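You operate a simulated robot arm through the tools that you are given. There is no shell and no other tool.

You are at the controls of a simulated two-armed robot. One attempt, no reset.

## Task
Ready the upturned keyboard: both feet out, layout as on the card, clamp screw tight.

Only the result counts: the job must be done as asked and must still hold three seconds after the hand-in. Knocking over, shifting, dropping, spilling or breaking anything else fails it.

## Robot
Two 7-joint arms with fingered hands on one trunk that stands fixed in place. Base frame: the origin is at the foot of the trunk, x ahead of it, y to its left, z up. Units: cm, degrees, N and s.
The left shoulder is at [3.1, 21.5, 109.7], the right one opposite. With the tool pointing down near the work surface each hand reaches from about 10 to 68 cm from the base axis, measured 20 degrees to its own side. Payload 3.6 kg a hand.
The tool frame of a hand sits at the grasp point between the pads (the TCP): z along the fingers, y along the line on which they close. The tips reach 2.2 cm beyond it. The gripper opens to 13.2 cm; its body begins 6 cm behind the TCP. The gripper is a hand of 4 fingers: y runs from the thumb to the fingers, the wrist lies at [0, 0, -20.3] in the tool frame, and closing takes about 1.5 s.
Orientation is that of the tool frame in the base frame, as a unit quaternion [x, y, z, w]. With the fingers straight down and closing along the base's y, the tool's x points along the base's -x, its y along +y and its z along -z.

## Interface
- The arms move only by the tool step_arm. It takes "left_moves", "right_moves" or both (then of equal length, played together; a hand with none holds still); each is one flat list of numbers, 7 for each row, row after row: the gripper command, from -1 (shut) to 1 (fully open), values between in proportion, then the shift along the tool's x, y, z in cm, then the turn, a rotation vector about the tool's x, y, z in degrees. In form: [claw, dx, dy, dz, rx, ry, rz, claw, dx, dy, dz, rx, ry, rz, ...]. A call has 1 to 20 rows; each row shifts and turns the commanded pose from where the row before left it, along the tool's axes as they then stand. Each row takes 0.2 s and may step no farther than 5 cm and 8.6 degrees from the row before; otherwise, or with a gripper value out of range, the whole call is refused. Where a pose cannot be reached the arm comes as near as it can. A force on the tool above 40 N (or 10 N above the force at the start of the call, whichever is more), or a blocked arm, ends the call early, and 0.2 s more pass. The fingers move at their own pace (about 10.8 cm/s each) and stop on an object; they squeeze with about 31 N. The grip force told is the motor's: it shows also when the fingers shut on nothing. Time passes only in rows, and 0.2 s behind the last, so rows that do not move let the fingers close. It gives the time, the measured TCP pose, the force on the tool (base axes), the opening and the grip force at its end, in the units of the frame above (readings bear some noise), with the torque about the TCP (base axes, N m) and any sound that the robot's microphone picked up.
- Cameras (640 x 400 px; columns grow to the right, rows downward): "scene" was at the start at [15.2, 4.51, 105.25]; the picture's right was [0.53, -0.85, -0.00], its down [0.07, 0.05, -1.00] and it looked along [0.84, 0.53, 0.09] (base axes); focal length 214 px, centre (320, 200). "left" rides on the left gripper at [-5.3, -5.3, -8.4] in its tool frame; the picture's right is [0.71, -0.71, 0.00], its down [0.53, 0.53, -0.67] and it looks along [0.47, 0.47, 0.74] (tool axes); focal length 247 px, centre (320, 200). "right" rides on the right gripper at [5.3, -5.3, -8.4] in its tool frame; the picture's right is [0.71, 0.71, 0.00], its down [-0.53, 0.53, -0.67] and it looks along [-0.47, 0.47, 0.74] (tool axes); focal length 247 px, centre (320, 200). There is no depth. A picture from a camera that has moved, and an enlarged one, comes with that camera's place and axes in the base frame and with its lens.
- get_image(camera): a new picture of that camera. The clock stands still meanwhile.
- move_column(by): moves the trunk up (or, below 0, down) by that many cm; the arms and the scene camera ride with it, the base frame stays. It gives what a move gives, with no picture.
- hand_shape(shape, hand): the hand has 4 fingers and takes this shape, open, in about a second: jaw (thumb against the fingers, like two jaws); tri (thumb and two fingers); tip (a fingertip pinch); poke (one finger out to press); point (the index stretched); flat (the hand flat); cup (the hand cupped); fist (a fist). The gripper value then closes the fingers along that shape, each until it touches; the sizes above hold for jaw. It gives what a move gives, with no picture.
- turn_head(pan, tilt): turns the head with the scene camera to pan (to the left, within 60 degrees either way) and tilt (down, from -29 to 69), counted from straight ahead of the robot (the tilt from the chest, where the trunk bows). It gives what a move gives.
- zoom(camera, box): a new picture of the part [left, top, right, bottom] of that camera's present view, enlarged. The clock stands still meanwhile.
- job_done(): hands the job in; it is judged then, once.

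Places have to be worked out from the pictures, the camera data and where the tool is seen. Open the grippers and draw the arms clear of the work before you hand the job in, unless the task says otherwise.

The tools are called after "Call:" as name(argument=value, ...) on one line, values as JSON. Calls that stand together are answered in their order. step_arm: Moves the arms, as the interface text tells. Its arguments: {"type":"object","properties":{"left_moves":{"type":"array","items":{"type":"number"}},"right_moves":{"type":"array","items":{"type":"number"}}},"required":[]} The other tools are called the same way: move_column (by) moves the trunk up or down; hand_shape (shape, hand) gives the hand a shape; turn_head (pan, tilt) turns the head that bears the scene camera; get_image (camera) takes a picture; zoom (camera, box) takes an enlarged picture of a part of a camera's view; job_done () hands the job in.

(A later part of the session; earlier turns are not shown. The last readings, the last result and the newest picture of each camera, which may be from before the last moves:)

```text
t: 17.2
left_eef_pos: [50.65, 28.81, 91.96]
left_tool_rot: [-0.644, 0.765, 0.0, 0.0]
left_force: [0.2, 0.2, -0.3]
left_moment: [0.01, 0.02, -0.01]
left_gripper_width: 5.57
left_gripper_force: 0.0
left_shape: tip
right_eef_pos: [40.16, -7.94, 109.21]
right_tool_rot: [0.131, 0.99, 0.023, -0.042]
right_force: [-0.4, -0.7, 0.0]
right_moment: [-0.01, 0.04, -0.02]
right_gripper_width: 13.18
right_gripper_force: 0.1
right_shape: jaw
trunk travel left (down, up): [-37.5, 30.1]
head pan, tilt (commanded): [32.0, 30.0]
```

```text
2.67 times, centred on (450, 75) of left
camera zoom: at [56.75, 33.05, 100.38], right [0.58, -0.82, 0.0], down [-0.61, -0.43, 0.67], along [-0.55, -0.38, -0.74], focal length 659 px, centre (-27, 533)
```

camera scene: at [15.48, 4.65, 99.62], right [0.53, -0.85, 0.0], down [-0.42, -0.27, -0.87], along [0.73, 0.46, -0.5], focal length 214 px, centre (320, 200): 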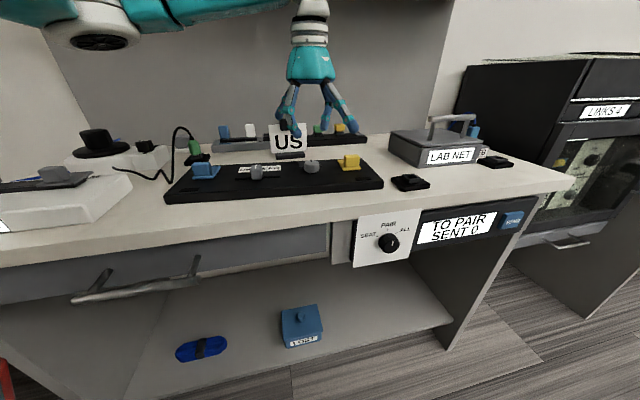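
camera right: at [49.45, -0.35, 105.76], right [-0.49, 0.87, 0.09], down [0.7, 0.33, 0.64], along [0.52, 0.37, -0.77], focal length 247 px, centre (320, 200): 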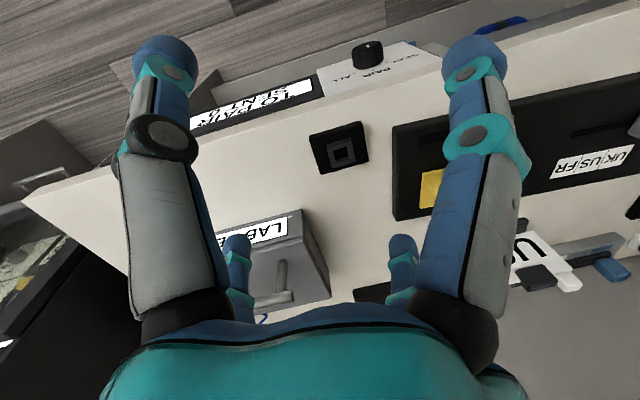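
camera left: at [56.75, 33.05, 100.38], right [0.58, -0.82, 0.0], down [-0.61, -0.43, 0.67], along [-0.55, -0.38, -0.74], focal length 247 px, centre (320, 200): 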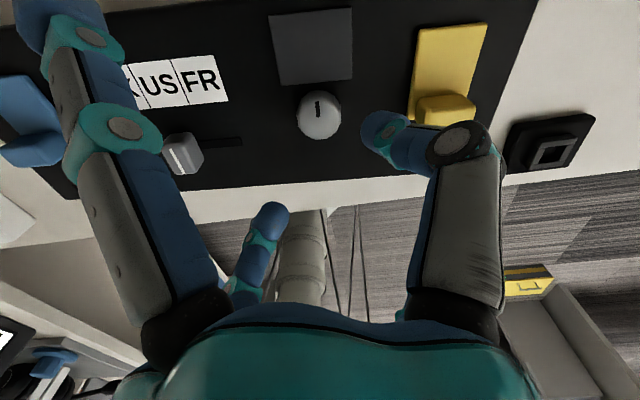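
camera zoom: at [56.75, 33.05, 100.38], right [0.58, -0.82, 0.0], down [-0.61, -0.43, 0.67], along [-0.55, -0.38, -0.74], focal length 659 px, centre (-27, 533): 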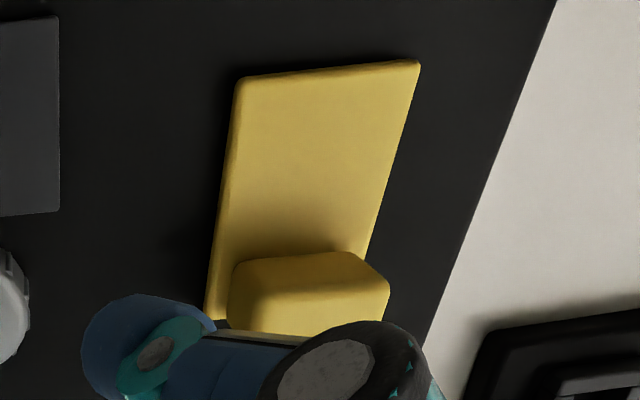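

Triangulation puts the knob at (50.8, 29.0) with its top at z≈83.9. I shift slightly and descend to z≈84.7 with a 5.5 cm opening.

Call:
step_arm(left_moves=[-0.15, -0.24, -0.11, 2.0, 0, 0, 0, -0.15, 0, 0, 2.0, 0, 0, 0, -0.15, 0, 0, 1.5, 0, 0, 0, -0.15, 0, 0, 1.0, 0, 0, 0, -0.15, 0, 0, 0.7, 0, 0, 0, -0.15, 0, 0, 0, 0, 0, 0])

Call:
zoom(camera="left", box=[220, 60, 420, 240])

Call:
zoom(camera="scene", box=[240, 90, 400, 190])

```text
t: 18.6
left_eef_pos: [50.79, 28.85, 84.88]
left_tool_rot: [-0.643, 0.766, 0.0, 0.001]
left_force: [0.7, 0.6, -0.6]
left_moment: [0.0, 0.01, -0.03]
left_gripper_width: 5.57
left_gripper_force: 0.0
left_shape: tip
right_eef_pos: [40.06, -8.05, 109.33]
right_tool_rot: [0.131, 0.99, 0.023, -0.041]
right_force: [0.7, 0.0, -1.4]
right_moment: [-0.02, -0.03, -0.05]
right_gripper_width: 13.17
right_gripper_force: 0.0
right_shape: jaw
trunk travel left (down, up): [-37.5, 30.1]
head pan, tilt (commanded): [32.0, 30.0]
```

```text
2.22 times, centred on (320, 150) of left
camera zoom: at [56.91, 33.24, 93.21], right [0.57, -0.82, 0.0], down [-0.61, -0.43, 0.67], along [-0.55, -0.38, -0.74], focal length 549 px, centre (320, 311)
```

zoom: 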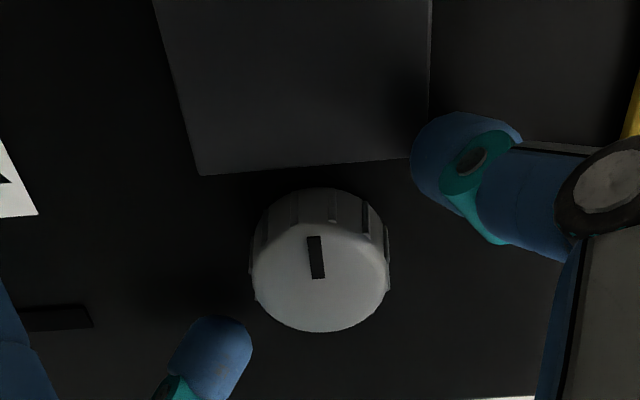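

```text
4.00 times, centred on (320, 140) of scene
camera zoom: at [15.47, 4.64, 99.62], right [0.53, -0.85, 0.0], down [-0.42, -0.27, -0.87], along [0.73, 0.46, -0.5], focal length 858 px, centre (320, 440)
```

zoom: 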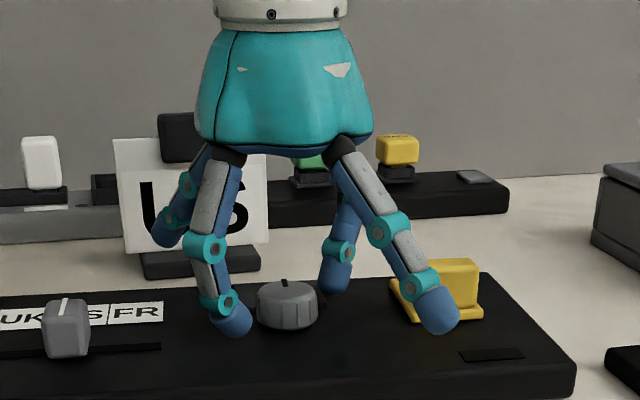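

Centred on the knob. I lower another 0.2 cm and close.

Call:
step_arm(left_moves=[-0.15, 0, 0, 0.2, 0, 0, 0, -1, 0, 0, 0, 0, 0, 0, -1, 0, 0, 0, 0, 0, 0, -1, 0, 0, 0, 0, 0, 0, -1, 0, 0, 0, 0, 0, 0])

Call:
zoom(camera="left", box=[220, 60, 420, 240])

```text
t: 19.9
left_eef_pos: [50.88, 28.95, 84.66]
left_tool_rot: [-0.643, 0.766, 0.001, 0.0]
left_force: [-0.1, -0.9, -0.2]
left_moment: [-0.03, -0.03, -0.04]
left_gripper_width: 2.45
left_gripper_force: 31.0
left_shape: tip
right_eef_pos: [40.17, -7.95, 109.34]
right_tool_rot: [0.132, 0.99, 0.024, -0.042]
right_force: [-0.3, 0.2, -0.4]
right_moment: [-0.01, -0.02, 0.01]
right_gripper_width: 13.2
right_gripper_force: 0.1
right_shape: jaw
trunk travel left (down, up): [-37.5, 30.1]
head pan, tilt (commanded): [32.0, 30.0]
```

```text
2.22 times, centred on (320, 150) of left
camera zoom: at [56.93, 33.24, 92.98], right [0.57, -0.82, 0.0], down [-0.61, -0.43, 0.67], along [-0.55, -0.38, -0.74], focal length 549 px, centre (320, 311)
```

zoom: 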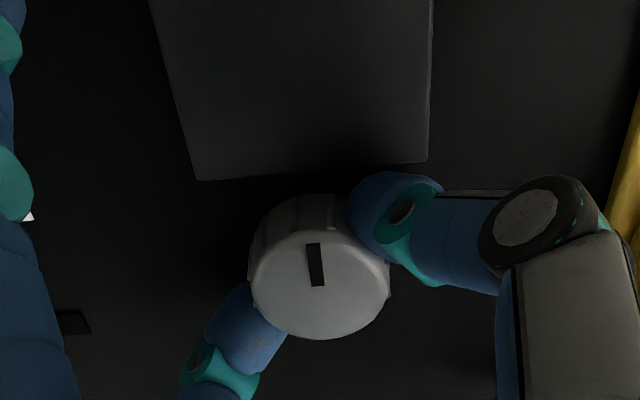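

Knob gripped. I turn clockwise (tool +z) 16° and read the torque.

Call:
step_arm(left_moves=[-1, 0, 0, 0, 0, 0, 8, -1, 0, 0, 0, 0, 0, 8, -1, 0, 0, 0, 0, 0, 0])

Call:
zoom(camera="left", box=[220, 60, 420, 240])

```text
t: 20.6
left_eef_pos: [50.76, 28.95, 84.73]
left_tool_rot: [-0.529, 0.849, 0.0, 0.0]
left_force: [0.9, -2.3, -0.8]
left_moment: [0.0, -0.03, 0.0]
left_gripper_width: 2.42
left_gripper_force: 30.8
left_shape: tip
right_eef_pos: [40.2, -8.05, 109.21]
right_tool_rot: [0.13, 0.99, 0.023, -0.042]
right_force: [0.4, -0.2, 0.5]
right_moment: [-0.02, -0.02, 0.0]
right_gripper_width: 13.2
right_gripper_force: 0.1
right_shape: jaw
trunk travel left (down, up): [-37.5, 30.1]
head pan, tilt (commanded): [32.0, 30.0]
```

```text
2.22 times, centred on (320, 150) of left
camera zoom: at [57.88, 31.34, 92.99], right [0.32, -0.95, 0.0], down [-0.7, -0.24, 0.67], along [-0.63, -0.22, -0.74], focal length 549 px, centre (320, 311)
```

zoom: 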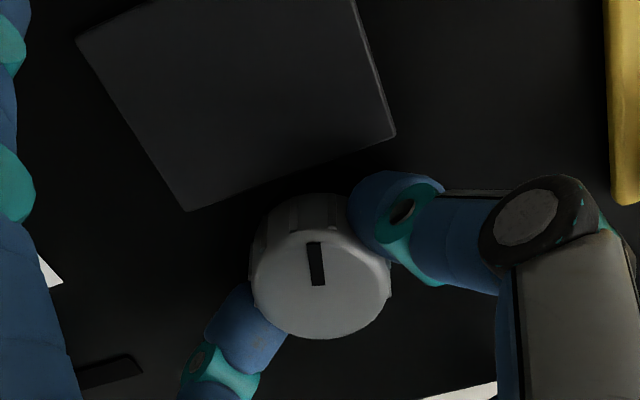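

The knob turns along with almost no torque – still loose. I continue clockwise another 64°.

Call:
step_arm(left_moves=[-1, 0, 0, 0, 0, 0, 8, -1, 0, 0, 0, 0, 0, 8, -1, 0, 0, 0, 0, 0, 8, -1, 0, 0, 0, 0, 0, 8, -1, 0, 0, 0, 0, 0, 8, -1, 0, 0, 0, 0, 0, 8, -1, 0, 0, 0, 0, 0, 8, -1, 0, 0, 0, 0, 0, 8, -1, 0, 0, 0, 0, 0, 0])

Call:
get_image(camera="left")

Call:
zoom(camera="scene", box=[240, 90, 400, 190])

```text
t: 22.6
left_eef_pos: [50.75, 28.8, 84.62]
left_tool_rot: [0.001, 1.0, 0.0, -0.001]
left_force: [1.7, -5.2, 0.1]
left_moment: [-0.13, -0.04, 0.02]
left_gripper_width: 2.41
left_gripper_force: 30.8
left_shape: tip
right_eef_pos: [40.12, -8.06, 109.23]
right_tool_rot: [0.131, 0.99, 0.025, -0.042]
right_force: [0.0, 0.1, 0.2]
right_moment: [0.0, 0.01, 0.01]
right_gripper_width: 13.21
right_gripper_force: 0.0
right_shape: jaw
trunk travel left (down, up): [-37.5, 30.1]
head pan, tilt (commanded): [32.0, 30.0]
```

```text
taken
camera left: at [56.03, 23.52, 93.0], right [-0.71, -0.71, 0.0], down [-0.52, 0.53, 0.67], along [-0.47, 0.47, -0.74], focal length 247 px, centre (320, 200)
```

left: 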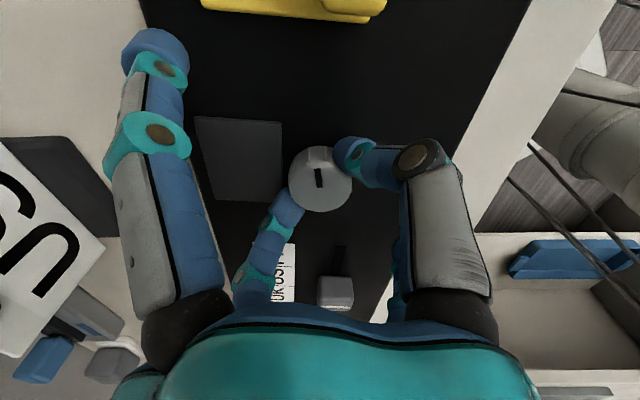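

```text
4.00 times, centred on (320, 140) of scene
camera zoom: at [15.52, 4.61, 99.61], right [0.53, -0.85, 0.0], down [-0.43, -0.26, -0.87], along [0.73, 0.46, -0.5], focal length 858 px, centre (320, 440)
```

zoom: 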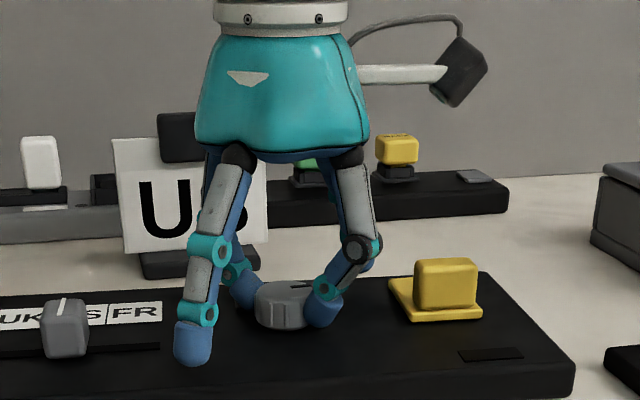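

80° turned; torque still nil, so it needs more turns. I release, lift, rotate back 80° and check before re-gripping.

Call:
step_arm(left_moves=[-0.15, 0, 0, 0, 0, 0, 0, -0.15, 0, 0, 0, 0, 0, 0, -0.15, 0, 0, -2.5, 0, 0, 0, -0.15, 0, 0, 0, 0, 0, -8, -0.15, 0, 0, 0, 0, 0, -8, -0.15, 0, 0, 0, 0, 0, -8, -0.15, 0, 0, 0, 0, 0, -8, -0.15, 0, 0, 0, 0, 0, -8, -0.15, 0, 0, 0, 0, 0, -8, -0.15, 0, 0, 0, 0, 0, -8, -0.15, 0, 0, 0, 0, 0, -8, -0.15, 0, 0, 0, 0, 0, -8, -0.15, 0, 0, 0, 0, 0, -8, -0.15, 0, 0, 0, 0, 0, 0])

Call:
zoom(camera="left", box=[220, 60, 420, 240])

Call:
zoom(camera="scene", box=[240, 90, 400, 190])

```text
t: 25.6
left_eef_pos: [50.72, 29.01, 87.06]
left_tool_rot: [-0.644, 0.765, 0.0, -0.001]
left_force: [0.1, -0.1, 0.3]
left_moment: [0.01, 0.03, -0.03]
left_gripper_width: 5.58
left_gripper_force: 0.0
left_shape: tip
right_eef_pos: [40.17, -7.99, 109.4]
right_tool_rot: [0.132, 0.99, 0.023, -0.041]
right_force: [0.2, 0.3, 0.2]
right_moment: [-0.01, -0.04, 0.0]
right_gripper_width: 13.21
right_gripper_force: 0.1
right_shape: jaw
trunk travel left (down, up): [-37.5, 30.1]
head pan, tilt (commanded): [32.0, 30.0]
```

```text
2.22 times, centred on (320, 150) of left
camera zoom: at [56.88, 33.26, 95.49], right [0.58, -0.82, 0.0], down [-0.61, -0.43, 0.67], along [-0.55, -0.38, -0.74], focal length 549 px, centre (320, 311)
```

zoom: 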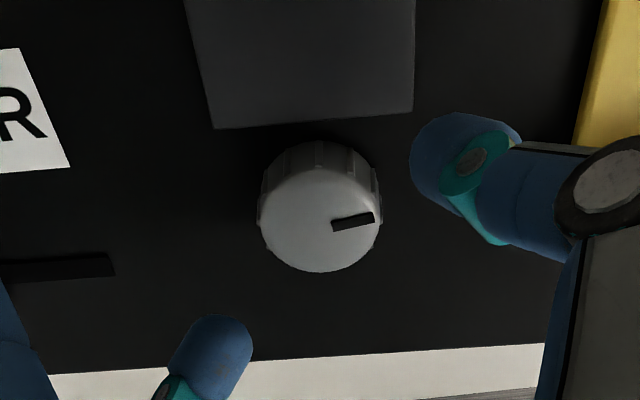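

```text
4.00 times, centred on (320, 140) of scene
camera zoom: at [15.48, 4.64, 99.62], right [0.53, -0.85, 0.0], down [-0.42, -0.27, -0.87], along [0.73, 0.46, -0.5], focal length 858 px, centre (320, 440)
```

zoom: 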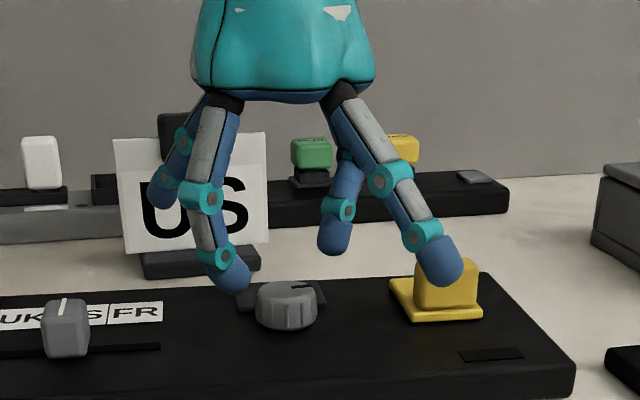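

The mark now points along the board to the yellow side. I re-grip and turn another 80°, watching torque and sound.

Call:
step_arm(left_moves=[-0.15, 0, 0, 1.4, 0, 0, 0, -0.15, 0, 0, 1.0, 0, 0, 0, -1, 0, 0, 0, 0, 0, 0, -1, 0, 0, 0, 0, 0, 0, -1, 0, 0, 0, 0, 0, 0, -1, 0, 0, 0, 0, 0, 8, -1, 0, 0, 0, 0, 0, 8, -1, 0, 0, 0, 0, 0, 8, -1, 0, 0, 0, 0, 0, 8, -1, 0, 0, 0, 0, 0, 8, -1, 0, 0, 0, 0, 0, 8, -1, 0, 0, 0, 0, 0, 8, -1, 0, 0, 0, 0, 0, 8, -1, 0, 0, 0, 0, 0, 8, -1, 0, 0, 0, 0, 0, 8, -1, 0, 0, 0, 0, 0, 0])

Call:
get_image(camera="left")

```text
t: 29.1
left_eef_pos: [50.76, 28.84, 84.81]
left_tool_rot: [0.001, 1.0, 0.0, -0.001]
left_force: [-1.4, -3.0, 0.7]
left_moment: [-0.08, 0.03, 0.02]
left_gripper_width: 2.44
left_gripper_force: 31.1
left_shape: tip
right_eef_pos: [40.11, -8.01, 109.3]
right_tool_rot: [0.131, 0.99, 0.023, -0.042]
right_force: [1.8, -0.1, 1.4]
right_moment: [0.02, 0.01, -0.03]
right_gripper_width: 13.18
right_gripper_force: 0.1
right_shape: jaw
trunk travel left (down, up): [-37.5, 30.1]
head pan, tilt (commanded): [32.0, 30.0]
```

```text
taken
camera left: at [56.04, 23.59, 93.1], right [-0.71, -0.71, 0.0], down [-0.52, 0.53, 0.67], along [-0.47, 0.47, -0.74], focal length 247 px, centre (320, 200)
```

left: 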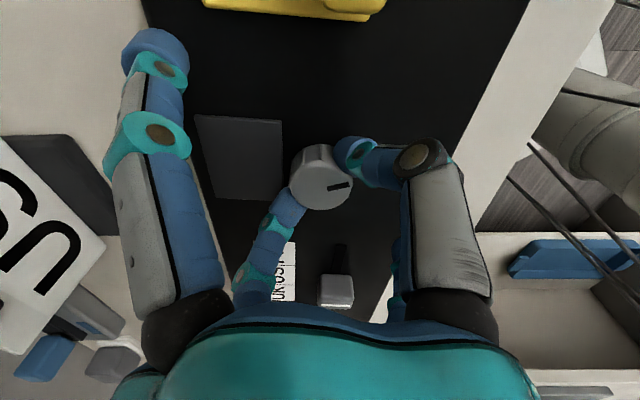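

160° in total and the mark points to the near edge; still no resistance. I release, go back and repeat.

Call:
step_arm(left_moves=[-0.15, 0, 0, 0, 0, 0, 0, -0.15, 0, 0, 0, 0, 0, 0, -0.15, 0, 0, -2.3, 0, 0, 0, -0.15, 0, 0, 0, 0, 0, -8, -0.15, 0, 0, 0, 0, 0, -8, -0.15, 0, 0, 0, 0, 0, -8, -0.15, 0, 0, 0, 0, 0, -8, -0.15, 0, 0, 0, 0, 0, -8, -0.15, 0, 0, 0, 0, 0, -8, -0.15, 0, 0, 0, 0, 0, -8, -0.15, 0, 0, 0, 0, 0, -8, -0.15, 0, 0, 0, 0, 0, -8, -0.15, 0, 0, 0, 0, 0, -8, -0.15, 0, 0, 1.3, 0, 0, 0, -0.15, 0, 0, 1.0, 0, 0, 0, -1, 0, 0, 0, 0, 0, 0, -1, 0, 0, 0, 0, 0, 0, -1, 0, 0, 0, 0, 0, 0])

Call:
zoom(camera="left", box=[220, 60, 420, 240])

Call:
zoom(camera="scene", box=[240, 90, 400, 190])

```text
t: 32.9
left_eef_pos: [50.75, 28.93, 84.72]
left_tool_rot: [-0.643, 0.766, 0.001, 0.0]
left_force: [0.0, 0.9, 0.4]
left_moment: [-0.01, -0.05, -0.05]
left_gripper_width: 2.45
left_gripper_force: 31.2
left_shape: tip
right_eef_pos: [40.18, -8.07, 109.24]
right_tool_rot: [0.131, 0.99, 0.023, -0.042]
right_force: [1.0, -1.0, -0.5]
right_moment: [-0.02, -0.01, 0.0]
right_gripper_width: 13.19
right_gripper_force: 0.1
right_shape: jaw
trunk travel left (down, up): [-37.5, 30.1]
head pan, tilt (commanded): [32.0, 30.0]
```

```text
2.22 times, centred on (320, 150) of left
camera zoom: at [56.93, 33.25, 93.06], right [0.57, -0.82, 0.0], down [-0.61, -0.43, 0.67], along [-0.55, -0.38, -0.74], focal length 549 px, centre (320, 311)
```

zoom: 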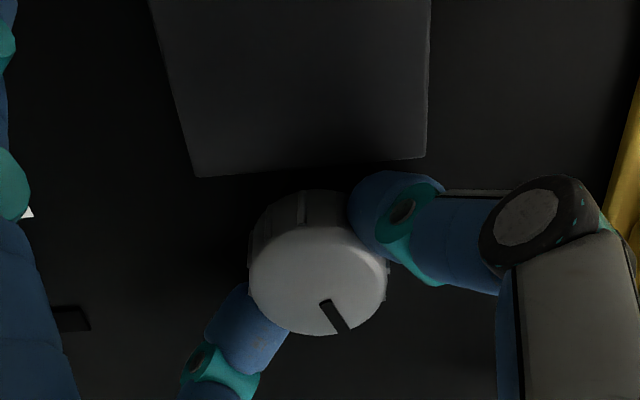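

```text
4.00 times, centred on (320, 140) of scene
camera zoom: at [15.5, 4.65, 99.61], right [0.53, -0.85, 0.0], down [-0.43, -0.27, -0.87], along [0.73, 0.46, -0.5], focal length 858 px, centre (320, 440)
```

zoom: 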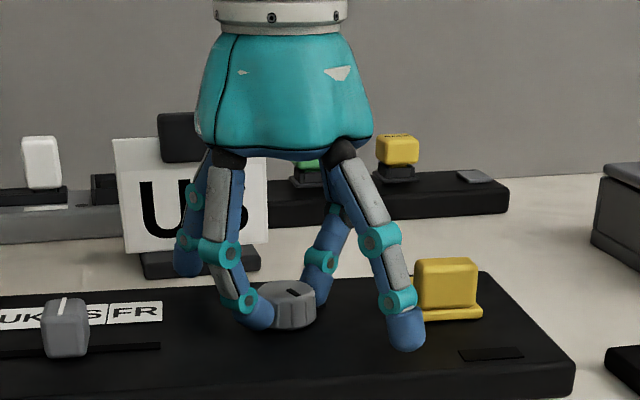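

Re-gripped (mark now near side). I turn another 80° clockwise.

Call:
step_arm(left_moves=[-1, 0, 0, 0, 0, 0, 8, -1, 0, 0, 0, 0, 0, 8, -1, 0, 0, 0, 0, 0, 8, -1, 0, 0, 0, 0, 0, 8, -1, 0, 0, 0, 0, 0, 8, -1, 0, 0, 0, 0, 0, 8, -1, 0, 0, 0, 0, 0, 8, -1, 0, 0, 0, 0, 0, 8, -1, 0, 0, 0, 0, 0, 8, -1, 0, 0, 0, 0, 0, 8, -1, 0, 0, 0, 0, 0, 0])

Call:
get_image(camera="left")

```text
t: 35.2
left_eef_pos: [50.8, 29.01, 84.74]
left_tool_rot: [0.001, 1.0, 0.0, -0.001]
left_force: [0.6, -4.6, -0.5]
left_moment: [-0.05, 0.03, 0.01]
left_gripper_width: 2.41
left_gripper_force: 30.9
left_shape: tip
right_eef_pos: [40.25, -8.04, 109.22]
right_tool_rot: [0.131, 0.99, 0.023, -0.042]
right_force: [0.1, -1.0, -0.3]
right_moment: [-0.01, -0.02, 0.0]
right_gripper_width: 13.19
right_gripper_force: 0.1
right_shape: jaw
trunk travel left (down, up): [-37.5, 30.1]
head pan, tilt (commanded): [32.0, 30.0]
```

```text
taken
camera left: at [56.03, 23.57, 93.08], right [-0.71, -0.71, 0.0], down [-0.52, 0.53, 0.67], along [-0.47, 0.47, -0.74], focal length 247 px, centre (320, 200)
```

left: 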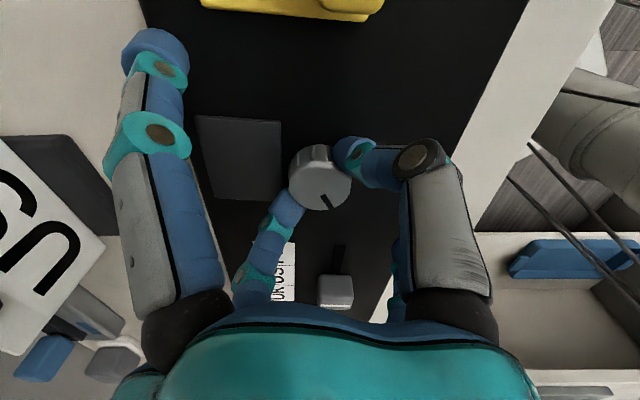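

240° so far with no resistance. I repeat the release-return-grip cycle.

Call:
step_arm(left_moves=[-0.15, 0, 0, 0, 0, 0, 0, -0.15, 0, 0, 0, 0, 0, 0, -0.15, 0, 0, -2.3, 0, 0, 0, -0.15, 0, 0, 0, 0, 0, -8, -0.15, 0, 0, 0, 0, 0, -8, -0.15, 0, 0, 0, 0, 0, -8, -0.15, 0, 0, 0, 0, 0, -8, -0.15, 0, 0, 0, 0, 0, -8, -0.15, 0, 0, 0, 0, 0, -8, -0.15, 0, 0, 0, 0, 0, -8, -0.15, 0, 0, 0, 0, 0, -8, -0.15, 0, 0, 0, 0, 0, -8, -0.15, 0, 0, 0, 0, 0, -8, -0.15, 0, 0, 1.3, 0, 0, 0, -0.15, 0, 0, 1.0, 0, 0, 0, -1, 0, 0, 0, 0, 0, 0, -1, 0, 0, 0, 0, 0, 0, -1, 0, 0, 0, 0, 0, 0])

Call:
step_arm(left_moves=[-1, 0, 0, 0, 0, 0, 8, -1, 0, 0, 0, 0, 0, 8, -1, 0, 0, 0, 0, 0, 8, -1, 0, 0, 0, 0, 0, 8, -1, 0, 0, 0, 0, 0, 8, -1, 0, 0, 0, 0, 0, 8, -1, 0, 0, 0, 0, 0, 8, -1, 0, 0, 0, 0, 0, 8, -1, 0, 0, 0, 0, 0, 8, -1, 0, 0, 0, 0, 0, 8, -1, 0, 0, 0, 0, 0, 0])

Call:
get_image(camera="left")

Call:
zoom(camera="scene", box=[240, 90, 400, 190])

```text
t: 39.0
left_eef_pos: [50.82, 28.82, 84.58]
left_tool_rot: [-0.643, 0.766, 0.001, -0.001]
left_force: [-0.4, -0.3, 0.5]
left_moment: [0.03, 0.01, 0.0]
left_gripper_width: 2.47
left_gripper_force: 30.9
left_shape: tip
right_eef_pos: [40.29, -7.96, 109.34]
right_tool_rot: [0.131, 0.99, 0.022, -0.041]
right_force: [-0.6, 0.1, 0.0]
right_moment: [0.01, 0.03, 0.0]
right_gripper_width: 13.2
right_gripper_force: 0.1
right_shape: jaw
trunk travel left (down, up): [-37.5, 30.1]
head pan, tilt (commanded): [32.0, 30.0]
```

```text
t: 41.5
left_eef_pos: [50.77, 28.87, 84.73]
left_tool_rot: [0.002, 1.0, 0.001, -0.001]
left_force: [0.5, 0.4, -0.7]
left_moment: [-0.03, 0.03, 0.0]
left_gripper_width: 1.9
left_gripper_force: 31.0
left_shape: tip
right_eef_pos: [40.3, -7.89, 109.38]
right_tool_rot: [0.131, 0.99, 0.023, -0.042]
right_force: [0.5, 0.4, 0.1]
right_moment: [-0.03, 0.01, 0.01]
right_gripper_width: 13.19
right_gripper_force: 0.0
right_shape: jaw
trunk travel left (down, up): [-37.5, 30.1]
head pan, tilt (commanded): [32.0, 30.0]
```

```text
taken
camera left: at [56.02, 23.6, 93.04], right [-0.71, -0.71, 0.0], down [-0.52, 0.53, 0.67], along [-0.47, 0.47, -0.74], focal length 247 px, centre (320, 200)
```

left: 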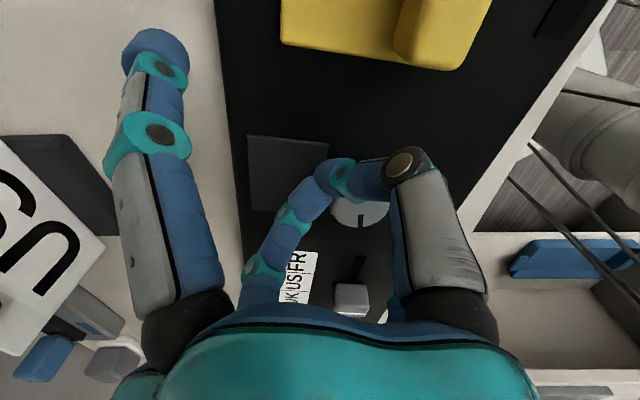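

```text
4.00 times, centred on (320, 140) of scene
camera zoom: at [15.5, 4.64, 99.62], right [0.53, -0.85, 0.0], down [-0.43, -0.26, -0.87], along [0.73, 0.46, -0.5], focal length 858 px, centre (320, 440)
```

zoom: 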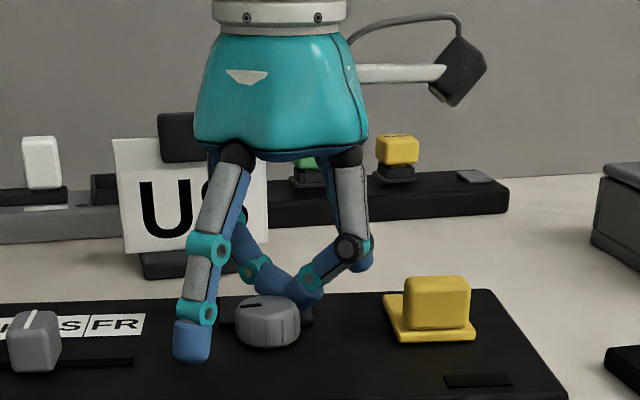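

The keyboard itself shifted: the knob evidently reached its stop, and the pinch slipped off while the board moved a little. I open, lift straight up and assess.

Call:
step_arm(left_moves=[0.0, 0, 0, 0, 0, 0, 0, 0.0, 0, 0, 0, 0, 0, 0, 0.0, 0, 0, -2.0, 0, 0, 0, 0.0, 0, 0, -4, 0, 0, 0, 0.0, 0, 0, -4.5, 0, 0, 0, 0.0, 0, 0, -4, 0, 0, 0, 0, 0, 0, 0, 0, 0, 0])

Call:
get_image(camera="left")

Call:
zoom(camera="scene", box=[160, 110, 400, 210])

```text
t: 43.0
left_eef_pos: [50.81, 28.93, 99.36]
left_tool_rot: [0.0, 1.0, 0.0, -0.001]
left_force: [0.4, -0.3, -0.6]
left_moment: [0.01, 0.03, 0.02]
left_gripper_width: 6.53
left_gripper_force: 0.1
left_shape: tip
right_eef_pos: [40.13, -7.91, 109.29]
right_tool_rot: [0.131, 0.99, 0.023, -0.042]
right_force: [0.3, -0.5, -0.3]
right_moment: [0.0, 0.0, 0.01]
right_gripper_width: 13.22
right_gripper_force: 0.1
right_shape: jaw
trunk travel left (down, up): [-37.5, 30.1]
head pan, tilt (commanded): [32.0, 30.0]
```

```text
taken
camera left: at [56.1, 23.57, 107.72], right [-0.71, -0.71, 0.0], down [-0.53, 0.53, 0.67], along [-0.47, 0.47, -0.74], focal length 247 px, centre (320, 200)
```

left: 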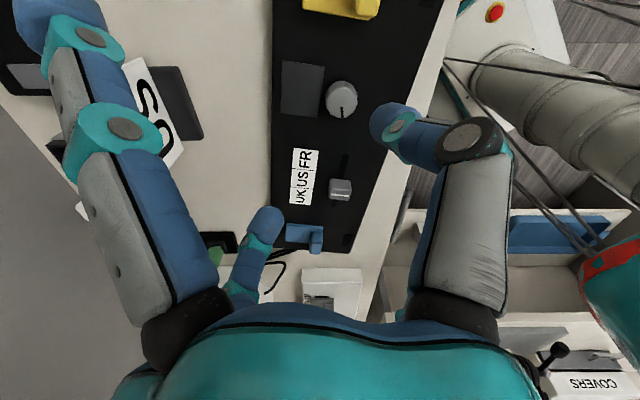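

```text
2.67 times, centred on (280, 160) of scene
camera zoom: at [15.49, 4.65, 99.61], right [0.53, -0.85, 0.0], down [-0.42, -0.27, -0.87], along [0.73, 0.46, -0.5], focal length 572 px, centre (427, 307)
```

zoom: 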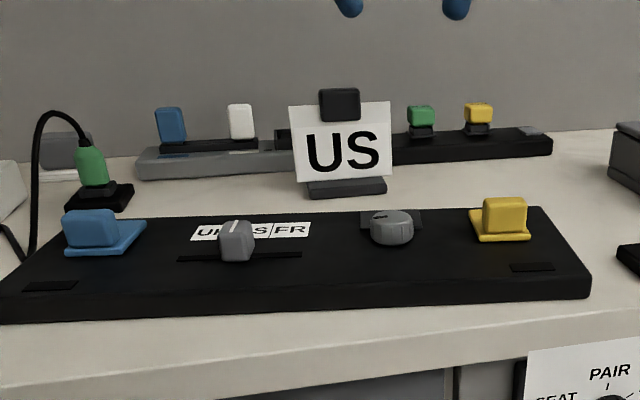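

I zoom in on knob, blue end with the cable, and the whole board to measure the shift.

Call:
zoom(camera="left", box=[260, 40, 400, 140])

Call:
zoom(camera="left", box=[210, 180, 390, 310])

Call:
zoom(camera="scene", box=[100, 110, 260, 220])

Call:
zoom(camera="scene", box=[270, 160, 400, 230])

```text
4.00 times, centred on (330, 90) of left
camera zoom: at [56.1, 23.57, 107.72], right [-0.71, -0.71, 0.0], down [-0.53, 0.53, 0.67], along [-0.47, 0.47, -0.74], focal length 988 px, centre (280, 640)
```

zoom: 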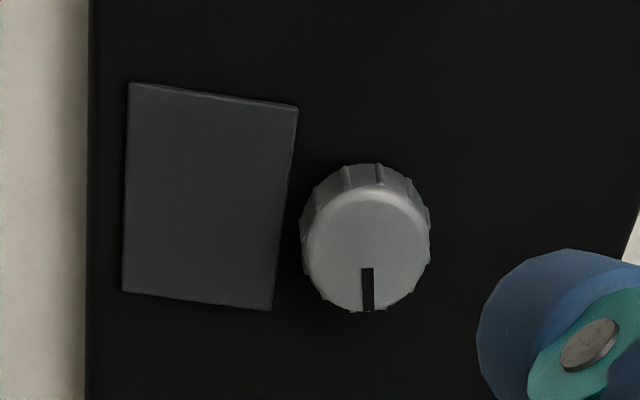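

```text
3.08 times, centred on (300, 245) of left
camera zoom: at [56.1, 23.57, 107.72], right [-0.71, -0.71, 0.0], down [-0.53, 0.53, 0.67], along [-0.47, 0.47, -0.74], focal length 760 px, centre (382, 62)
```

zoom: 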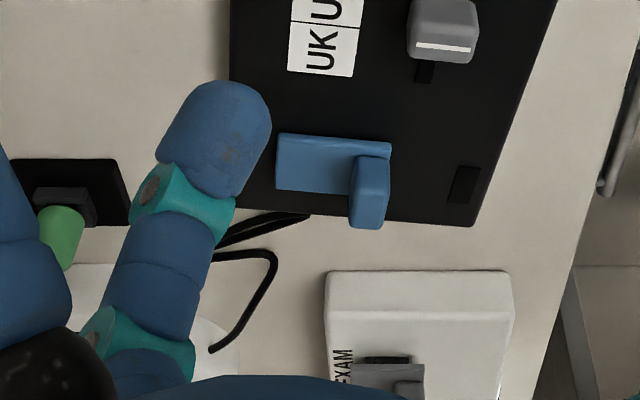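

```text
3.64 times, centred on (180, 165) of scene
camera zoom: at [15.49, 4.65, 99.61], right [0.53, -0.85, 0.0], down [-0.42, -0.27, -0.87], along [0.73, 0.46, -0.5], focal length 780 px, centre (829, 327)
```

zoom: 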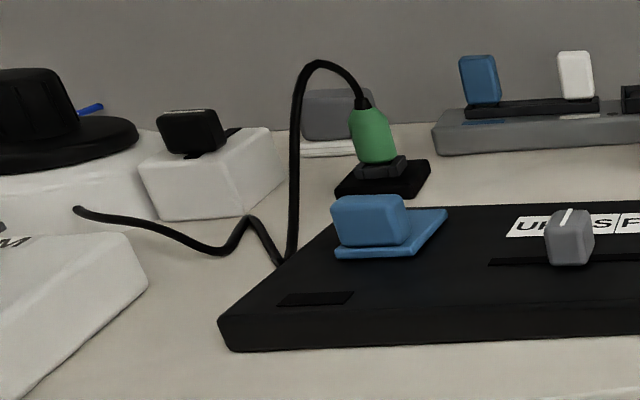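

```text
4.92 times, centred on (335, 195) of scene
camera zoom: at [15.49, 4.65, 99.61], right [0.53, -0.85, 0.0], down [-0.42, -0.27, -0.87], along [0.73, 0.46, -0.5], focal length 1056 px, centre (246, 225)
```

zoom: 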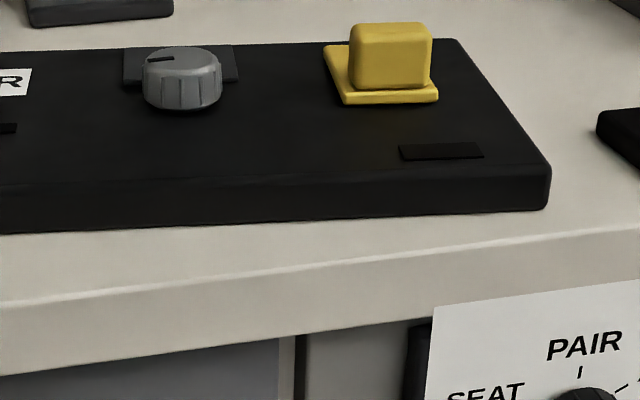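

The knob stopped about 256° clockwise from its start; torque then turned the board ~4° and moved it ~2 cm, staying ~2 cm clear of the cable. I'll go above the knob's new place (48.5, 28.3) to re-check and confirm it is really at its stop.

Call:
step_arm(left_moves=[-0.15, 1.17, -0.33, 4.2, 0, 0, 0, -0.15, 1.17, -0.32, 4.2, 0, 0, 0, -0.15, 0, 0, 0, 0, 0, -8, -0.15, 0, 0, 0, 0, 0, -8, -0.15, 0, 0, 0, 0, 0, -8, -0.15, 0, 0, 0, 0, 0, -8, -0.15, 0, 0, 0, 0, 0, -8, -0.15, 0, 0, 0, 0, 0, 0])

Call:
get_image(camera="left")

Call:
zoom(camera="left", box=[220, 20, 420, 200])

```text
t: 44.9
left_eef_pos: [48.51, 28.26, 90.89]
left_tool_rot: [-0.342, 0.94, 0.0, -0.001]
left_force: [0.9, -0.9, 0.5]
left_moment: [-0.01, -0.04, 0.03]
left_gripper_width: 5.64
left_gripper_force: 0.0
left_shape: tip
right_eef_pos: [40.18, -8.2, 109.37]
right_tool_rot: [0.131, 0.99, 0.022, -0.042]
right_force: [0.8, -0.3, 0.5]
right_moment: [-0.05, 0.0, 0.04]
right_gripper_width: 13.2
right_gripper_force: 0.0
right_shape: jaw
trunk travel left (down, up): [-37.5, 30.1]
head pan, tilt (commanded): [32.0, 30.0]
```

```text
taken
camera left: at [55.88, 27.65, 99.2], right [-0.09, -1.0, 0.0], down [-0.74, 0.06, 0.67], along [-0.67, 0.06, -0.74], focal length 247 px, centre (320, 200)
```

left: 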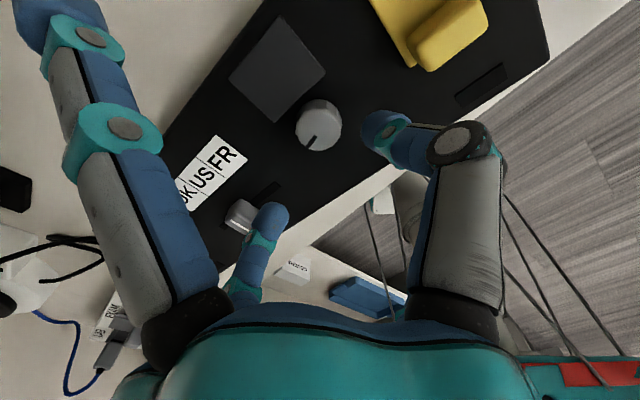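

```text
2.22 times, centred on (320, 110) of left
camera zoom: at [55.88, 27.65, 99.2], right [-0.09, -1.0, 0.0], down [-0.74, 0.06, 0.67], along [-0.67, 0.06, -0.74], focal length 549 px, centre (320, 400)
```

zoom: 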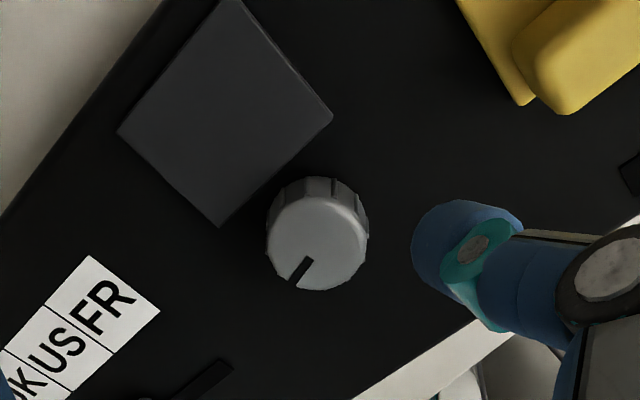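

Centred over the knob again. I descend, grip and apply a small clockwise turn while reading torque, to see whether it is at the stop.

Call:
step_arm(left_moves=[-0.15, 0, 0, 2.0, 0, 0, 0, -0.15, 0, 0, 2.0, 0, 0, 0, -0.15, 0, 0, 1.4, 0, 0, 0, -0.15, 0, 0, 0.9, 0, 0, 0, -0.15, 0, 0, 0, 0, 0, 0, -1, 0, 0, 0, 0, 0, 0, -1, 0, 0, 0, 0, 0, 0, -1, 0, 0, 0, 0, 0, 0, -1, 0, 0, 0, 0, 0, 0])

Call:
zoom(camera="left", box=[220, 60, 420, 240])

```text
t: 46.9
left_eef_pos: [48.39, 28.33, 84.6]
left_tool_rot: [-0.342, 0.94, 0.001, -0.001]
left_force: [0.7, -0.2, -1.1]
left_moment: [-0.03, -0.03, 0.04]
left_gripper_width: 2.51
left_gripper_force: 30.8
left_shape: tip
right_eef_pos: [40.13, -7.99, 109.27]
right_tool_rot: [0.131, 0.99, 0.024, -0.042]
right_force: [-1.2, -0.2, 0.0]
right_moment: [-0.01, -0.03, 0.01]
right_gripper_width: 13.17
right_gripper_force: 0.0
right_shape: jaw
trunk travel left (down, up): [-37.5, 30.1]
head pan, tilt (commanded): [32.0, 30.0]
```

```text
2.22 times, centred on (320, 150) of left
camera zoom: at [55.87, 27.66, 92.88], right [-0.09, -1.0, 0.0], down [-0.74, 0.06, 0.67], along [-0.67, 0.06, -0.74], focal length 549 px, centre (320, 311)
```

zoom: 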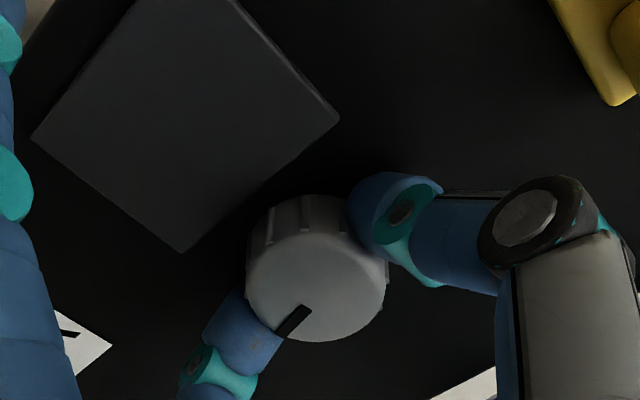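

Gripped well. Turn +4° and read the torque.

Call:
step_arm(left_moves=[-1, 0, 0, 0, 0, 0, 4, -1, 0, 0, 0, 0, 0, 0])

Call:
zoom(camera="left", box=[220, 60, 420, 240])

```text
t: 47.5
left_eef_pos: [48.35, 28.38, 84.56]
left_tool_rot: [-0.308, 0.951, 0.0, -0.001]
left_force: [-1.3, -0.1, 0.3]
left_moment: [0.0, 0.03, 0.0]
left_gripper_width: 2.52
left_gripper_force: 31.0
left_shape: tip
right_eef_pos: [40.15, -7.93, 109.32]
right_tool_rot: [0.131, 0.99, 0.023, -0.042]
right_force: [0.1, -0.3, -0.7]
right_moment: [0.0, -0.01, -0.02]
right_gripper_width: 13.2
right_gripper_force: 0.1
right_shape: jaw
trunk travel left (down, up): [-37.5, 30.1]
head pan, tilt (commanded): [32.0, 30.0]
```

```text
2.22 times, centred on (320, 150) of left
camera zoom: at [55.81, 27.13, 92.88], right [-0.16, -0.99, 0.0], down [-0.73, 0.12, 0.67], along [-0.66, 0.1, -0.74], focal length 549 px, centre (320, 311)
```

zoom: 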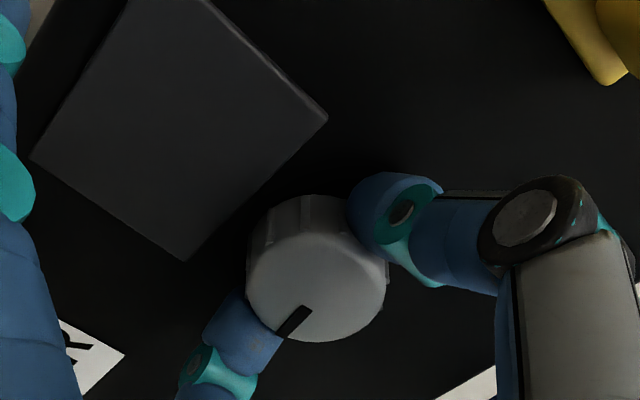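

The knob still turns freely relative to the board, so it was not at a stop. I continue in small increments, watching torque.

Call:
step_arm(left_moves=[-1, 0, 0, 0, 0, 0, 4, -1, 0, 0, 0, 0, 0, 4, -1, 0, 0, 0, 0, 0, 0])

Call:
zoom(camera="left", box=[220, 60, 420, 240])

Call:
zoom(camera="scene", box=[160, 110, 400, 210])

```text
t: 48.2
left_eef_pos: [48.49, 28.3, 84.53]
left_tool_rot: [-0.242, 0.97, 0.0, -0.001]
left_force: [-2.6, -0.3, -0.3]
left_moment: [-0.01, 0.07, 0.08]
left_gripper_width: 2.53
left_gripper_force: 31.0
left_shape: tip
right_eef_pos: [40.13, -8.05, 109.36]
right_tool_rot: [0.131, 0.99, 0.023, -0.042]
right_force: [0.5, 0.5, 0.0]
right_moment: [-0.01, 0.02, 0.01]
right_gripper_width: 13.18
right_gripper_force: 0.0
right_shape: jaw
trunk travel left (down, up): [-37.5, 30.1]
head pan, tilt (commanded): [32.0, 30.0]
```

```text
2.22 times, centred on (320, 150) of left
camera zoom: at [55.57, 26.1, 92.89], right [-0.29, -0.96, 0.0], down [-0.71, 0.22, 0.67], along [-0.64, 0.2, -0.74], focal length 549 px, centre (320, 311)
```

zoom: 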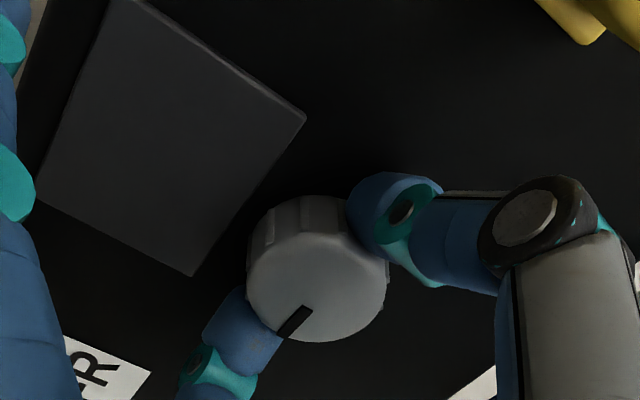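

```text
2.67 times, centred on (280, 160) of scene
camera zoom: at [15.47, 4.65, 99.62], right [0.53, -0.85, 0.0], down [-0.42, -0.27, -0.87], along [0.73, 0.46, -0.5], focal length 572 px, centre (427, 307)
```

zoom: 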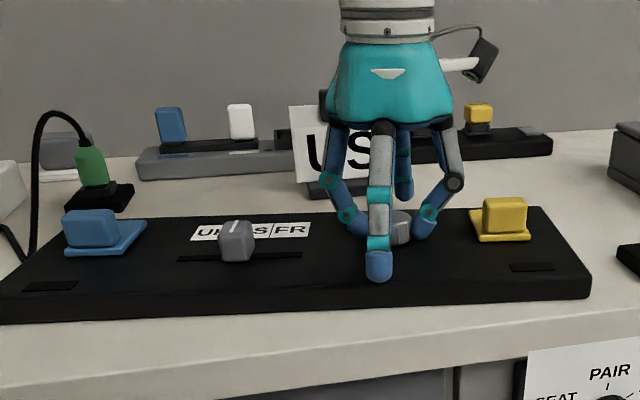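

Torque is just starting (0.08 Nm) and the board hasn't moved. Another small step.

Call:
step_arm(left_moves=[-1, 0, 0, 0, 0, 0, 3, -1, 0, 0, 0, 0, 0, 0])

Call:
zoom(camera="left", box=[220, 60, 420, 240])

```text
t: 48.9
left_eef_pos: [48.46, 28.46, 84.38]
left_tool_rot: [-0.216, 0.976, 0.0, -0.001]
left_force: [0.8, 0.0, 1.0]
left_moment: [0.0, 0.0, 0.13]
left_gripper_width: 2.54
left_gripper_force: 31.2
left_shape: tip
right_eef_pos: [40.13, -7.97, 109.28]
right_tool_rot: [0.131, 0.99, 0.024, -0.041]
right_force: [0.4, 0.4, -0.5]
right_moment: [0.01, -0.05, 0.0]
right_gripper_width: 13.2
right_gripper_force: 0.0
right_shape: jaw
trunk travel left (down, up): [-37.5, 30.1]
head pan, tilt (commanded): [32.0, 30.0]
```

```text
2.22 times, centred on (320, 150) of left
camera zoom: at [55.48, 25.75, 92.89], right [-0.34, -0.94, 0.0], down [-0.7, 0.25, 0.67], along [-0.63, 0.23, -0.74], focal length 549 px, centre (320, 311)
```

zoom: 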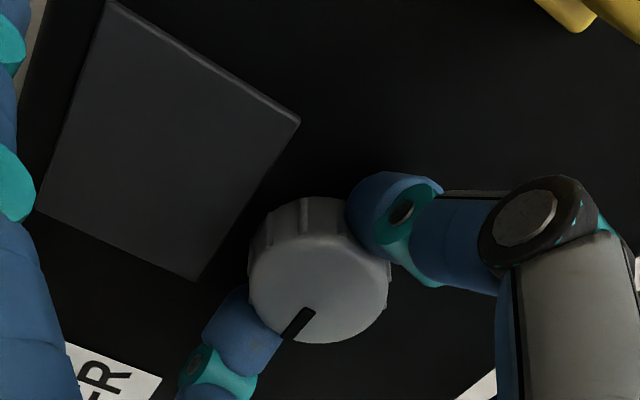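

Torque rises (0.13 Nm): the screw is beginning to bite. I continue in 3° steps.

Call:
step_arm(left_moves=[-1, 0, 0, 0, 0, 0, 3, -1, 0, 0, 0, 0, 0, 0])

Call:
zoom(camera="left", box=[220, 60, 420, 240])

Call:
zoom(camera="scene", box=[160, 110, 400, 210])

```text
t: 49.5
left_eef_pos: [48.49, 28.33, 84.59]
left_tool_rot: [-0.191, 0.982, 0.0, -0.001]
left_force: [-0.5, 0.4, -0.4]
left_moment: [-0.02, -0.03, 0.2]
left_gripper_width: 2.53
left_gripper_force: 30.9
left_shape: tip
right_eef_pos: [40.07, -7.97, 109.28]
right_tool_rot: [0.131, 0.99, 0.023, -0.041]
right_force: [-0.4, 1.1, -0.4]
right_moment: [0.01, 0.0, 0.01]
right_gripper_width: 13.18
right_gripper_force: 0.0
right_shape: jaw
trunk travel left (down, up): [-37.5, 30.1]
head pan, tilt (commanded): [32.0, 30.0]
```

```text
2.22 times, centred on (320, 150) of left
camera zoom: at [55.32, 25.36, 92.89], right [-0.39, -0.92, 0.0], down [-0.68, 0.29, 0.67], along [-0.62, 0.26, -0.74], focal length 549 px, centre (320, 311)
```

zoom: 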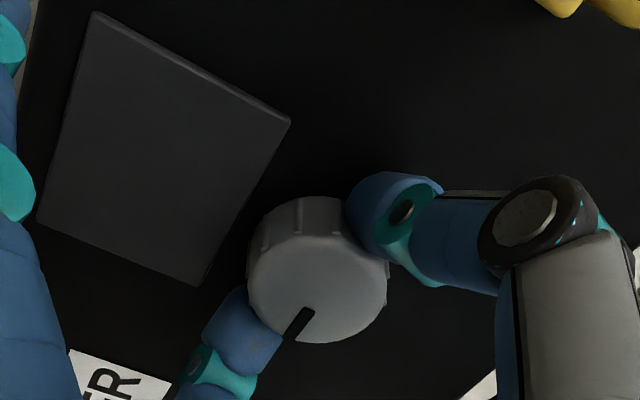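

```text
2.67 times, centred on (280, 160) of scene
camera zoom: at [15.49, 4.66, 99.62], right [0.53, -0.85, 0.0], down [-0.42, -0.27, -0.87], along [0.73, 0.46, -0.5], focal length 572 px, centre (427, 307)
```

zoom: 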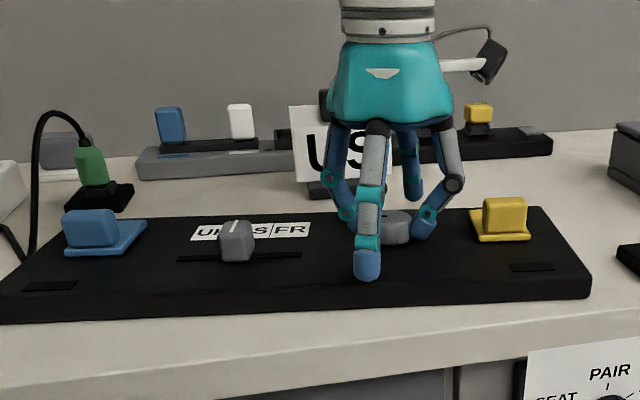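

Torque 0.20 Nm, board still stationary. I keep tightening in small steps.

Call:
step_arm(left_moves=[-1, 0, 0, 0, 0, 0, 3, -1, 0, 0, 0, 0, 0, 0])

Call:
zoom(camera="left", box=[220, 60, 420, 240])

Call:
zoom(camera="scene", box=[160, 110, 400, 210])

```text
t: 50.0
left_eef_pos: [48.45, 28.42, 84.56]
left_tool_rot: [-0.166, 0.986, 0.0, 0.0]
left_force: [-3.6, -0.1, 0.5]
left_moment: [-0.02, 0.03, 0.27]
left_gripper_width: 2.48
left_gripper_force: 31.3
left_shape: tip
right_eef_pos: [40.1, -8.01, 109.29]
right_tool_rot: [0.131, 0.99, 0.023, -0.042]
right_force: [0.1, 0.3, 0.6]
right_moment: [-0.01, 0.04, 0.0]
right_gripper_width: 13.2
right_gripper_force: 0.1
right_shape: jaw
trunk travel left (down, up): [-37.5, 30.1]
head pan, tilt (commanded): [32.0, 30.0]
```

```text
2.22 times, centred on (320, 150) of left
camera zoom: at [55.13, 24.99, 92.89], right [-0.44, -0.9, 0.0], down [-0.67, 0.33, 0.67], along [-0.6, 0.29, -0.74], focal length 549 px, centre (320, 311)
```

zoom: 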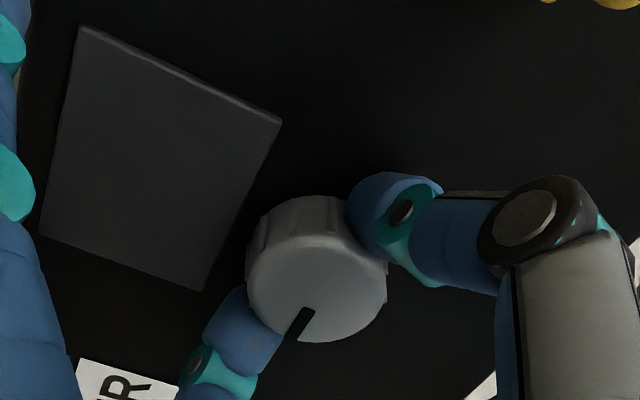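

```text
2.67 times, centred on (280, 160) of scene
camera zoom: at [15.46, 4.65, 99.62], right [0.53, -0.85, 0.0], down [-0.42, -0.27, -0.87], along [0.73, 0.46, -0.5], focal length 572 px, centre (427, 307)
```

zoom: 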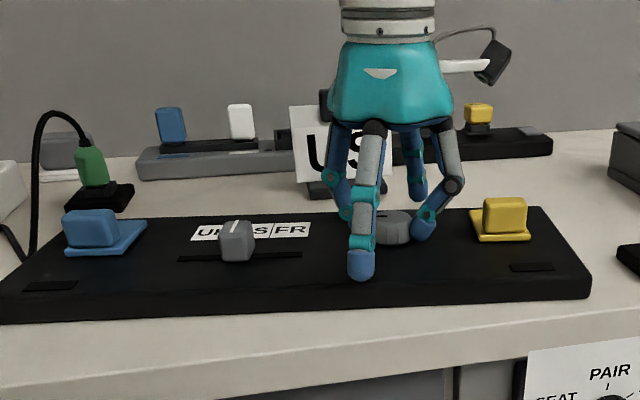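

0.27 Nm and the board still holds. I continue to tighten.

Call:
step_arm(left_moves=[-1, 0, 0, 0, 0, 0, 3, -1, 0, 0, 0, 0, 0, 0])

Call:
zoom(camera="left", box=[220, 60, 420, 240])

Call:
zoom(camera="scene", box=[160, 110, 400, 210])

```text
t: 50.6
left_eef_pos: [48.34, 28.4, 84.56]
left_tool_rot: [-0.138, 0.99, 0.0, -0.002]
left_force: [-2.8, -0.3, -0.3]
left_moment: [-0.03, 0.04, 0.48]
left_gripper_width: 2.51
left_gripper_force: 30.7
left_shape: tip
right_eef_pos: [40.11, -7.97, 109.23]
right_tool_rot: [0.132, 0.99, 0.023, -0.041]
right_force: [0.0, 1.2, 0.5]
right_moment: [0.01, 0.0, -0.01]
right_gripper_width: 13.19
right_gripper_force: 0.1
right_shape: jaw
trunk travel left (down, up): [-37.5, 30.1]
head pan, tilt (commanded): [32.0, 30.0]
```

```text
2.22 times, centred on (320, 150) of left
camera zoom: at [54.95, 24.64, 92.9], right [-0.49, -0.87, 0.0], down [-0.65, 0.36, 0.67], along [-0.59, 0.32, -0.74], focal length 549 px, centre (320, 311)
```

zoom: 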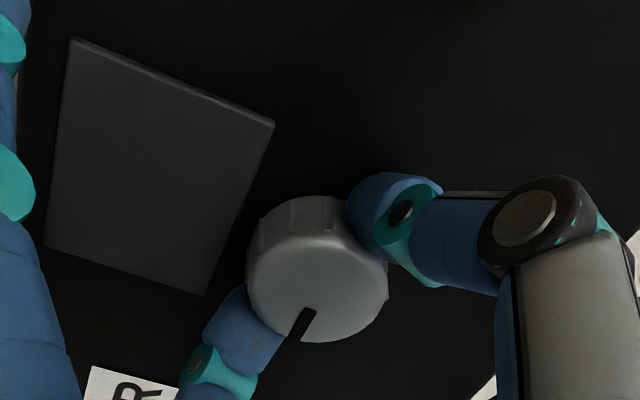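

```text
2.67 times, centred on (280, 160) of scene
camera zoom: at [15.47, 4.65, 99.62], right [0.53, -0.85, 0.0], down [-0.42, -0.27, -0.87], along [0.73, 0.46, -0.5], focal length 572 px, centre (427, 307)
```

zoom: 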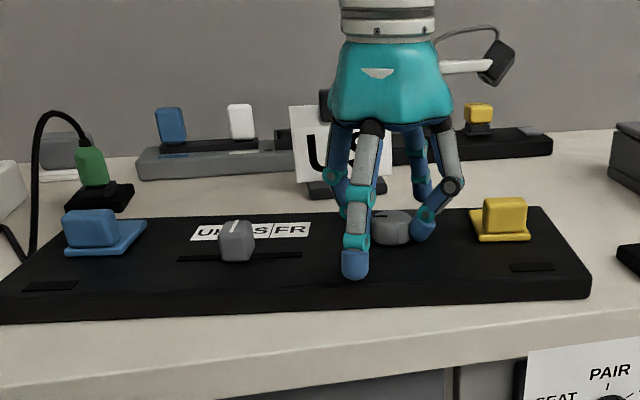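

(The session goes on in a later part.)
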